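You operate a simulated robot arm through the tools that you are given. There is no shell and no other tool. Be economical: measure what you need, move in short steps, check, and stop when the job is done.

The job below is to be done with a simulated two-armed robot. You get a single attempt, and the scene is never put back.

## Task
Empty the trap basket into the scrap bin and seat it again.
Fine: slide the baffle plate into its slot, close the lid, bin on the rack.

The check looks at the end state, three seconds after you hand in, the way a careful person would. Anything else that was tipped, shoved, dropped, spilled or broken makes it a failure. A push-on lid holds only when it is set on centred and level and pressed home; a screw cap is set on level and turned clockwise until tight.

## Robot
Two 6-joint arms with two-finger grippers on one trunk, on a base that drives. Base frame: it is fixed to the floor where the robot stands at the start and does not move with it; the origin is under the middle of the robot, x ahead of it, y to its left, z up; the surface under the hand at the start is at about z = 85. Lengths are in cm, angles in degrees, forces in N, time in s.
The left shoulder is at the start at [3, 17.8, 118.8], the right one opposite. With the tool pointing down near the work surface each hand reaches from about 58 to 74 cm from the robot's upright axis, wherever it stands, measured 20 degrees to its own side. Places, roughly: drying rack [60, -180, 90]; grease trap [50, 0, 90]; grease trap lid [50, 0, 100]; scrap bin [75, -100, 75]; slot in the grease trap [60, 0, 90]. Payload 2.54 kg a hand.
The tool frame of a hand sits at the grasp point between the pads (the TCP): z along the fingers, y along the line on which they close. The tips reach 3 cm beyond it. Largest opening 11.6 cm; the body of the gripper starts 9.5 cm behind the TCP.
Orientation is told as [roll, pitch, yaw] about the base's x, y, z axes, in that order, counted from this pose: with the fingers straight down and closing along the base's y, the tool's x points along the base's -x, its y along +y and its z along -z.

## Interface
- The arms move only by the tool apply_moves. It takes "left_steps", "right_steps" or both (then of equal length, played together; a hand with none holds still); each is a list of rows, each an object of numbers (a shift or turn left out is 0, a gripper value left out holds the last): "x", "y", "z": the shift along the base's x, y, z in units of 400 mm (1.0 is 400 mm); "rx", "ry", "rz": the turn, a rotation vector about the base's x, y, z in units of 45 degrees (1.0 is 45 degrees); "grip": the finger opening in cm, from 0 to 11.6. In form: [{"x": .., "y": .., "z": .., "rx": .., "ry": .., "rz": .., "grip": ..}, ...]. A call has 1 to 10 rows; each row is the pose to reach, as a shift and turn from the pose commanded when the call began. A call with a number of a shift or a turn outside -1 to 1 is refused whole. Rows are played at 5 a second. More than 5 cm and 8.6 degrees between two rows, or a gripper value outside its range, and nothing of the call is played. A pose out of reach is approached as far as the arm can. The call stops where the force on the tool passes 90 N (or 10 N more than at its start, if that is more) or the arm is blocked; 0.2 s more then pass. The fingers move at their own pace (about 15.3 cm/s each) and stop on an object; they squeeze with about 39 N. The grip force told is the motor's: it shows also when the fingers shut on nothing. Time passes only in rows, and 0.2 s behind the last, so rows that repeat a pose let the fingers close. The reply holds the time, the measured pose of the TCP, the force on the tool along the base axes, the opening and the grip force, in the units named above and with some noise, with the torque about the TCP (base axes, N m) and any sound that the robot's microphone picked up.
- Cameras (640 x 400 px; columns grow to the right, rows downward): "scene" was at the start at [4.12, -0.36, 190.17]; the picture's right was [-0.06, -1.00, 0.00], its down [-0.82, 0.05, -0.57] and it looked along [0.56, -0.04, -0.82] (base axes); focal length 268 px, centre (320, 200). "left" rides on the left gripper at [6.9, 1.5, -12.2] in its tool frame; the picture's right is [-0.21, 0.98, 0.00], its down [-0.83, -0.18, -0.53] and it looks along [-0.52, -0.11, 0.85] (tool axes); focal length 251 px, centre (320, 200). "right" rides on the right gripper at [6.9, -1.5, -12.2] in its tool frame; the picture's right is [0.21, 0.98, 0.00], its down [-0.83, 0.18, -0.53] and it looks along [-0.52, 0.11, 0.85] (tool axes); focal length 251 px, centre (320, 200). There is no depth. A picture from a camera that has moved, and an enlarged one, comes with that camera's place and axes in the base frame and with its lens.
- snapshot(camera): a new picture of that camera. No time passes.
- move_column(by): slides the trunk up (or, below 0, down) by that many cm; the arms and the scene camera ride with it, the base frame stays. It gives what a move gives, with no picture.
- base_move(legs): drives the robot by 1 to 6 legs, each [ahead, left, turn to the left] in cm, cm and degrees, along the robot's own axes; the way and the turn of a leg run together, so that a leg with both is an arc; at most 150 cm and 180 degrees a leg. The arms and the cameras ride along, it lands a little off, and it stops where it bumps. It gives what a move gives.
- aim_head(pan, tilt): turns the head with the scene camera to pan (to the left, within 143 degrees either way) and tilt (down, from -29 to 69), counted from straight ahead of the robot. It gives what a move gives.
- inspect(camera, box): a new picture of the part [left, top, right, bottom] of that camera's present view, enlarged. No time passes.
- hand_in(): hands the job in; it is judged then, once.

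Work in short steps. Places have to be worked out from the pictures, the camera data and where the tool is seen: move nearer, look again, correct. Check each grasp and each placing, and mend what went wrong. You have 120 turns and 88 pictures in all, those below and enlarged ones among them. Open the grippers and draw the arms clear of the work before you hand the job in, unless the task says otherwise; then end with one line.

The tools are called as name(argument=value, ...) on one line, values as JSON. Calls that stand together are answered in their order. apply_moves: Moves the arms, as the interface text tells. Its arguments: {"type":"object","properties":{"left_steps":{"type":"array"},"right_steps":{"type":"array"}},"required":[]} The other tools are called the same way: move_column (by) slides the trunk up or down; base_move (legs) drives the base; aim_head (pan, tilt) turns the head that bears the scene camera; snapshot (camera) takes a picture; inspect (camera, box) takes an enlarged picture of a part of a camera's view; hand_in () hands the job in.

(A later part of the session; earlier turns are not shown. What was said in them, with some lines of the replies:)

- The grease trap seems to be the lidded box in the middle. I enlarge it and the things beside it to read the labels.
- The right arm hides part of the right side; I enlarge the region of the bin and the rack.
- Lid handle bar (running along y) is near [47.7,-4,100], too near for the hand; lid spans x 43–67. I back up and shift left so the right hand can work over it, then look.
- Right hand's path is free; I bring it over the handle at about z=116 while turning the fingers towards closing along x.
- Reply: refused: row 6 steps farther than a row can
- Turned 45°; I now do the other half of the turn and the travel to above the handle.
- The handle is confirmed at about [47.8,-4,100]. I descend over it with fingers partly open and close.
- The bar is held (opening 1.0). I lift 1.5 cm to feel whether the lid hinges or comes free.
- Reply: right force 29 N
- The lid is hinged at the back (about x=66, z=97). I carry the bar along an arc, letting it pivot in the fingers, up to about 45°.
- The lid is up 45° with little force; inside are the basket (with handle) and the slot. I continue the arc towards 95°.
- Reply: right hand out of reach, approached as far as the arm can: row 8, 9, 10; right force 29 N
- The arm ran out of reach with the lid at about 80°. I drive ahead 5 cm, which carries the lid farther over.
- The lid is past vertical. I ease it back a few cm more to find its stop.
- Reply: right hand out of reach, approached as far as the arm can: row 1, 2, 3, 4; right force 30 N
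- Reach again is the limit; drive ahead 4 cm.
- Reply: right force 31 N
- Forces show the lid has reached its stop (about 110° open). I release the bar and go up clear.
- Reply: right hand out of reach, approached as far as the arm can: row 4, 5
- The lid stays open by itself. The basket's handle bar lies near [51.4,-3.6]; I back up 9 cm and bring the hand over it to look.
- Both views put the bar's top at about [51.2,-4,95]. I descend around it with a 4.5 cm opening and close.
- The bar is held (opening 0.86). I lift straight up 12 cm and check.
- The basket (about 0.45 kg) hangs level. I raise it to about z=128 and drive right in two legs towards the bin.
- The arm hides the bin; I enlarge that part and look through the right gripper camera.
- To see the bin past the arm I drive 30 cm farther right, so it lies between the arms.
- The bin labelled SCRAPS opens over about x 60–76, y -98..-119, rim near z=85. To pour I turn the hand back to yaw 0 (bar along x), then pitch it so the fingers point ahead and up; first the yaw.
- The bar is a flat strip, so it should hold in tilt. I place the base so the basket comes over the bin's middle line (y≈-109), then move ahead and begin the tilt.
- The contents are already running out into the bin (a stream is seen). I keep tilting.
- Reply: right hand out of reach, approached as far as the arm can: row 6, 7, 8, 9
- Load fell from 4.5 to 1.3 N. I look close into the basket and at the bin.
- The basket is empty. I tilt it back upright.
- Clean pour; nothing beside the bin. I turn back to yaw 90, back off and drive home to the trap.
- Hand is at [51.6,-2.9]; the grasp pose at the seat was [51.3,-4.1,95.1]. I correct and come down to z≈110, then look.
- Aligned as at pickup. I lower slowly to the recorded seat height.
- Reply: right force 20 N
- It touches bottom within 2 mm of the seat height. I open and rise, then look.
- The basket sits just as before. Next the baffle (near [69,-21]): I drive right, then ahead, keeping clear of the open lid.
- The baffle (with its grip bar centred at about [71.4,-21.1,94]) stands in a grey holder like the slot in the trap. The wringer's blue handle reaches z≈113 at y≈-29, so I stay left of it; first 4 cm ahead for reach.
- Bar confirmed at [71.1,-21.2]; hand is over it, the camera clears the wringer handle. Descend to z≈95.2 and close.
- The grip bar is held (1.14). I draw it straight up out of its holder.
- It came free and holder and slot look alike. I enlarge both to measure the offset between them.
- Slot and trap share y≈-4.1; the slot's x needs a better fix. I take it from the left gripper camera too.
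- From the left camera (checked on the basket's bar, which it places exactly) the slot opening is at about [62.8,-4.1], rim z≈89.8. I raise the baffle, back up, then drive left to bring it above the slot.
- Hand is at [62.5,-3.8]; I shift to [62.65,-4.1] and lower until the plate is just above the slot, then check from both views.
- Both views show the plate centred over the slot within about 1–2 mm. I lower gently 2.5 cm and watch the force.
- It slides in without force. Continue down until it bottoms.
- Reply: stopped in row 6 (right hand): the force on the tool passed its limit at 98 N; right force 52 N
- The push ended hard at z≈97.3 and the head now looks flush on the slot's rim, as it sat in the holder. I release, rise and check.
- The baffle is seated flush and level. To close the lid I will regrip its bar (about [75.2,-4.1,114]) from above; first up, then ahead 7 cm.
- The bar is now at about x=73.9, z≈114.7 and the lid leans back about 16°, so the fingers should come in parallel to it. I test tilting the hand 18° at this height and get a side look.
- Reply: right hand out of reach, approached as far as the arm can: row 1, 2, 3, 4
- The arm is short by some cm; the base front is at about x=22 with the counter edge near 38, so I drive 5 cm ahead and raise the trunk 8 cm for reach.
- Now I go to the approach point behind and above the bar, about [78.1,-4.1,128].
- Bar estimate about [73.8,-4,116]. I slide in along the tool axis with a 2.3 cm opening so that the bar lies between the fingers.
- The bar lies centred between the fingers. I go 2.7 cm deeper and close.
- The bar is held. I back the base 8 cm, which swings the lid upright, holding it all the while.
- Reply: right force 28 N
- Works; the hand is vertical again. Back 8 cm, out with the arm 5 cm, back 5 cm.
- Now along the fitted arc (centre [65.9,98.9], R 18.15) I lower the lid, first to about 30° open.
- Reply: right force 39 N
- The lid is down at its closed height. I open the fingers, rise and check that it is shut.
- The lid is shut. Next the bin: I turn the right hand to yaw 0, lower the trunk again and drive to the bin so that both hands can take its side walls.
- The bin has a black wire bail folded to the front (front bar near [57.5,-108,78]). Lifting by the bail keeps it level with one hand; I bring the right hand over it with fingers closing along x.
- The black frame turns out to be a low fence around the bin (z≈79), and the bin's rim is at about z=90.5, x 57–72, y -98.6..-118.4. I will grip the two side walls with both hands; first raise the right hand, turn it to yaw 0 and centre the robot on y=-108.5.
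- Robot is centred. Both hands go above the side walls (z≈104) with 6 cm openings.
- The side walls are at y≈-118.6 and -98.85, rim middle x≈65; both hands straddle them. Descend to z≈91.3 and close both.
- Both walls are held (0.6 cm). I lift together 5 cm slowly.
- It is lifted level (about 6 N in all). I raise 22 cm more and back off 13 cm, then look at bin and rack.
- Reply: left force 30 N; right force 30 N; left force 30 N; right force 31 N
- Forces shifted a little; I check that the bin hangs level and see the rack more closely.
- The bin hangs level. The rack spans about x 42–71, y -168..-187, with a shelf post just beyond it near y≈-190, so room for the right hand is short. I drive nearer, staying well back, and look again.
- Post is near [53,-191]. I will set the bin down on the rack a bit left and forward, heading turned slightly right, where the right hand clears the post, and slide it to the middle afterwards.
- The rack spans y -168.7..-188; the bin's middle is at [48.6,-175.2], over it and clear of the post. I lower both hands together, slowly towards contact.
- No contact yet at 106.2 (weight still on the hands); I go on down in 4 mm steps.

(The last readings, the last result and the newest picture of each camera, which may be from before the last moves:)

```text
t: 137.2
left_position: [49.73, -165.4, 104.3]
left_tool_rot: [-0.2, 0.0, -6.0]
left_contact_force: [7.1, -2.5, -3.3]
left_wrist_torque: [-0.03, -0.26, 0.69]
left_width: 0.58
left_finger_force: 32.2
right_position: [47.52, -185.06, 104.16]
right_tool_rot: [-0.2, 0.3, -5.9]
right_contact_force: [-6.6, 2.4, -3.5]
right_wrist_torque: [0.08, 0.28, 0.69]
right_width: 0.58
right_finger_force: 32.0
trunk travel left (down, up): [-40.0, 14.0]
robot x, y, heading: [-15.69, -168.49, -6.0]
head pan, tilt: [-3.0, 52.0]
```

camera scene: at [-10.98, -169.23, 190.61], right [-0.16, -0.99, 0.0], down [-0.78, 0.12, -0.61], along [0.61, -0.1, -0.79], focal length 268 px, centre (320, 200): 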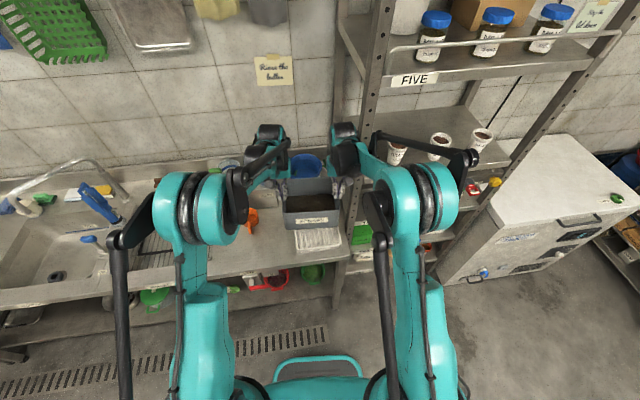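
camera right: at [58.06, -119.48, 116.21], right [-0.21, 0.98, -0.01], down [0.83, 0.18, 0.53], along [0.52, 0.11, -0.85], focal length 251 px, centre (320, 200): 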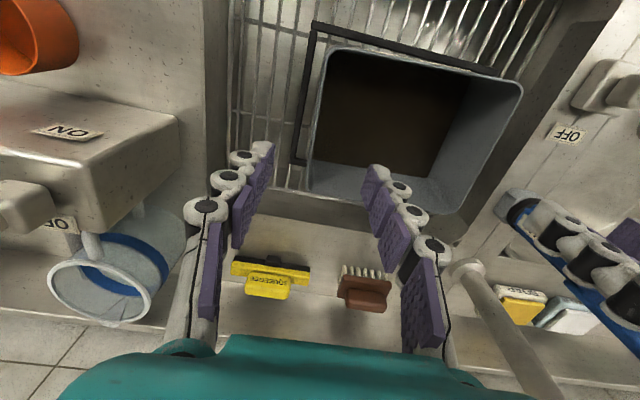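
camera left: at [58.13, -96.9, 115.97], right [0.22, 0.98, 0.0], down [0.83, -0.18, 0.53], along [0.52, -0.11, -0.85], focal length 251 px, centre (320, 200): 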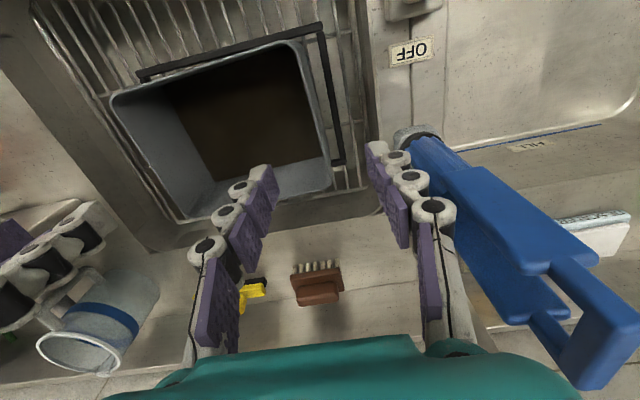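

apply_moves(left_steps=[{"z": -0.01}, {"z": -0.02}, {"z": -0.03}, {"z": -0.04}, {"z": -0.05}], right_steps=[{"z": -0.01}, {"z": -0.02}, {"z": -0.03}, {"z": -0.04}, {"z": -0.05}])

inspect(camera="scene", box=[250, 150, 390, 270])

```text
t: 138.4
left_position: [49.62, -165.37, 102.35]
left_tool_rot: [-0.3, 0.0, -6.0]
left_contact_force: [6.7, -9.4, -4.5]
left_wrist_torque: [-0.24, -0.11, 0.69]
left_width: 0.59
left_finger_force: 32.2
right_position: [47.44, -184.95, 102.33]
right_tool_rot: [-0.1, 0.2, -5.9]
right_contact_force: [-6.1, 10.0, -3.4]
right_wrist_torque: [0.24, 0.15, 0.72]
right_width: 0.6
right_finger_force: 32.1
trunk travel left (down, up): [-40.0, 14.0]
robot x, y, heading: [-15.84, -168.74, -6.0]
head pan, tilt: [-3.0, 52.0]
```

```text
3.33 times, centred on (320, 210) of scene
camera zoom: at [-11.14, -169.16, 190.62], right [-0.16, -0.99, 0.0], down [-0.78, 0.12, -0.61], along [0.61, -0.1, -0.79], focal length 895 px, centre (320, 167)
```

zoom: 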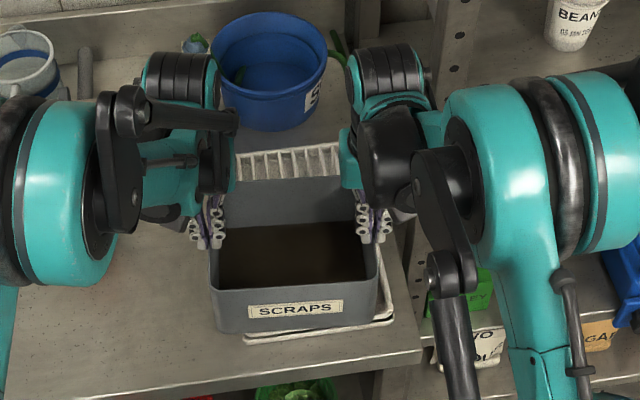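

Still slightly above; the bin overhangs the rack's left edge by about 3 cm as planned. I continue to contact.

apply_moves(left_steps=[{"z": -0.01, "y": -0.01}, {"z": -0.02, "y": -0.02}, {"z": -0.03, "y": -0.025}, {"z": -0.04, "y": -0.025}, {"z": -0.05, "y": -0.025}, {"z": -0.06, "y": -0.025}], right_steps=[{"z": -0.01, "y": -0.01}, {"z": -0.02, "y": -0.02}, {"z": -0.03, "y": -0.025}, {"z": -0.04, "y": -0.025}, {"z": -0.05, "y": -0.025}, {"z": -0.06, "y": -0.025}])

```text
t: 139.8
left_position: [49.04, -166.42, 100.37]
left_tool_rot: [-0.3, -0.3, -6.0]
left_contact_force: [4.0, -11.7, 36.4]
left_wrist_torque: [-0.29, -0.06, 0.68]
left_width: 0.61
left_finger_force: 31.3
right_position: [46.98, -186.02, 100.29]
right_tool_rot: [-0.3, -0.2, -6.0]
right_contact_force: [3.2, 14.6, 36.7]
right_wrist_torque: [0.41, 0.01, 0.58]
right_width: 0.62
right_finger_force: 32.1
trunk travel left (down, up): [-40.0, 14.0]
robot x, y, heading: [-15.69, -168.76, -6.1]
head pan, tilt: [-3.0, 52.0]
```

Both sides touch equally at z≈100.3, so it stands level. I relieve the press, open both hands a little and rise clear.

apply_moves(left_steps=[{"z": 0.01}, {"z": 0.01, "grip": 3}, {"z": 0.01, "grip": 3}, {"z": 0.06}, {"z": 0.14}, {"z": 0.24}, {"z": 0.34}], right_steps=[{"z": 0.01}, {"z": 0.01, "grip": 3}, {"z": 0.01, "grip": 3}, {"z": 0.06}, {"z": 0.14}, {"z": 0.24}, {"z": 0.34}])

inspect(camera="scene", box=[250, 150, 390, 270])

```text
t: 141.4
left_position: [49.39, -166.52, 113.85]
left_tool_rot: [-0.2, -0.2, -6.0]
left_contact_force: [-1.0, 0.7, 1.3]
left_wrist_torque: [-0.01, -0.01, 0.02]
left_width: 3.0
left_finger_force: 0.1
right_position: [47.3, -185.81, 113.82]
right_tool_rot: [-0.2, 0.1, -5.9]
right_contact_force: [0.1, 0.5, 0.1]
right_wrist_torque: [0.01, -0.06, 0.0]
right_width: 3.0
right_finger_force: 0.1
trunk travel left (down, up): [-40.0, 14.0]
robot x, y, heading: [-15.52, -168.6, -5.9]
head pan, tilt: [-3.0, 52.0]
```

```text
3.33 times, centred on (320, 210) of scene
camera zoom: at [-11.58, -169.1, 190.63], right [-0.16, -0.99, 0.0], down [-0.78, 0.12, -0.62], along [0.61, -0.1, -0.79], focal length 895 px, centre (320, 167)
```

zoom: 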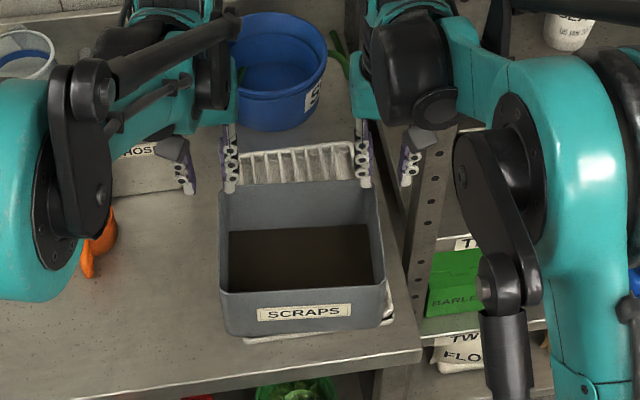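

The bin stands level on the rack, close to its front left, with its weight well inside; more shifting would risk the post or the rack. I raise both hands and back off, then check the bin once more.

apply_moves(left_steps=[{"z": 0.1}, {"z": 0.2}, {"z": 0.3}], right_steps=[{"z": 0.1}, {"z": 0.2}, {"z": 0.3}])

base_move(legs=[[-25, 0, 0]])

aim_head(pan=0, tilt=42)

inspect(camera="scene", box=[260, 150, 380, 250])

```text
t: 142.2
left_position: [49.45, -166.48, 126.02]
left_tool_rot: [-0.3, 0.0, -6.0]
left_contact_force: [-0.1, -0.8, 0.2]
left_wrist_torque: [-0.03, -0.02, -0.02]
left_width: 3.0
left_finger_force: 0.0
right_position: [47.38, -186.08, 125.9]
right_tool_rot: [-0.2, 0.2, -5.9]
right_contact_force: [0.1, -0.6, 0.4]
right_wrist_torque: [-0.02, -0.03, 0.05]
right_width: 3.01
right_finger_force: 0.1
trunk travel left (down, up): [-40.0, 14.0]
robot x, y, heading: [-16.13, -168.15, -6.0]
head pan, tilt: [-3.0, 52.0]
```

```text
t: 144.1
left_position: [25.34, -163.92, 125.74]
left_tool_rot: [-0.2, 0.1, -5.9]
left_contact_force: [0.6, 0.6, -0.5]
left_wrist_torque: [-0.01, 0.02, -0.02]
left_width: 3.0
left_finger_force: 0.0
right_position: [23.13, -183.4, 125.78]
right_tool_rot: [-0.1, 0.2, -5.8]
right_contact_force: [0.3, -0.5, 0.7]
right_wrist_torque: [-0.04, 0.0, 0.0]
right_width: 3.0
right_finger_force: 0.1
trunk travel left (down, up): [-40.0, 14.0]
robot x, y, heading: [-40.26, -165.83, -5.9]
head pan, tilt: [-3.0, 52.0]
```

```text
t: 144.8
left_position: [25.14, -163.97, 125.89]
left_tool_rot: [-0.1, 0.0, -5.9]
left_contact_force: [-0.3, -0.4, -0.4]
left_wrist_torque: [-0.01, 0.0, 0.01]
left_width: 2.98
left_finger_force: 0.2
right_position: [22.95, -183.36, 125.75]
right_tool_rot: [-0.2, 0.3, -5.9]
right_contact_force: [0.5, 0.3, -0.1]
right_wrist_torque: [0.03, -0.04, 0.0]
right_width: 2.99
right_finger_force: 0.1
trunk travel left (down, up): [-40.0, 14.0]
robot x, y, heading: [-40.58, -166.13, -6.1]
head pan, tilt: [0.0, 42.0]
```

```text
4.00 times, centred on (320, 200) of scene
camera zoom: at [-34.86, -166.3, 192.01], right [-0.1, -0.99, 0.0], down [-0.67, 0.07, -0.74], along [0.74, -0.08, -0.67], focal length 1074 px, centre (320, 200)
```

zoom: 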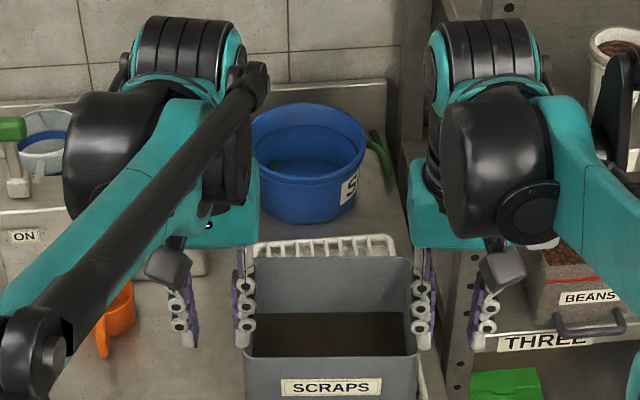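

inspect(camera="scene", box=[280, 210, 380, 280])

```text
5.71 times, centred on (330, 245) of scene
camera zoom: at [-34.86, -166.3, 192.01], right [-0.1, -0.99, 0.0], down [-0.67, 0.07, -0.74], along [0.74, -0.08, -0.67], focal length 1534 px, centre (263, -57)
```

zoom: 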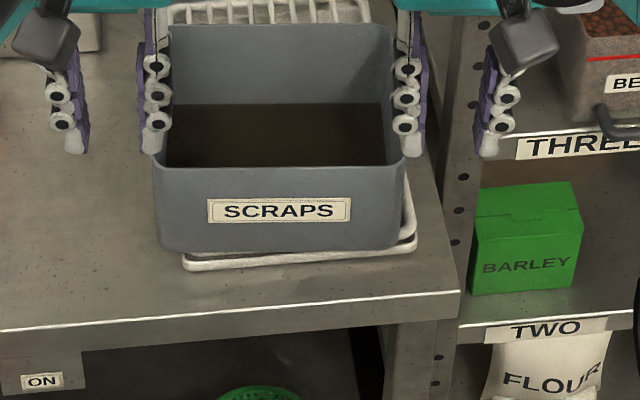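

The bin stands level and stable on the rack, the trap is closed with basket and baffle seated, and both arms are clear with the fingers open. I hand in.

hand_in()

```text
The job is handed in.
```

The basket is emptied into the scrap bin and seated again, the baffle is in its slot, the lid is closed, and the bin stands level on the drying rack, overhanging its left edge by about 2 cm.
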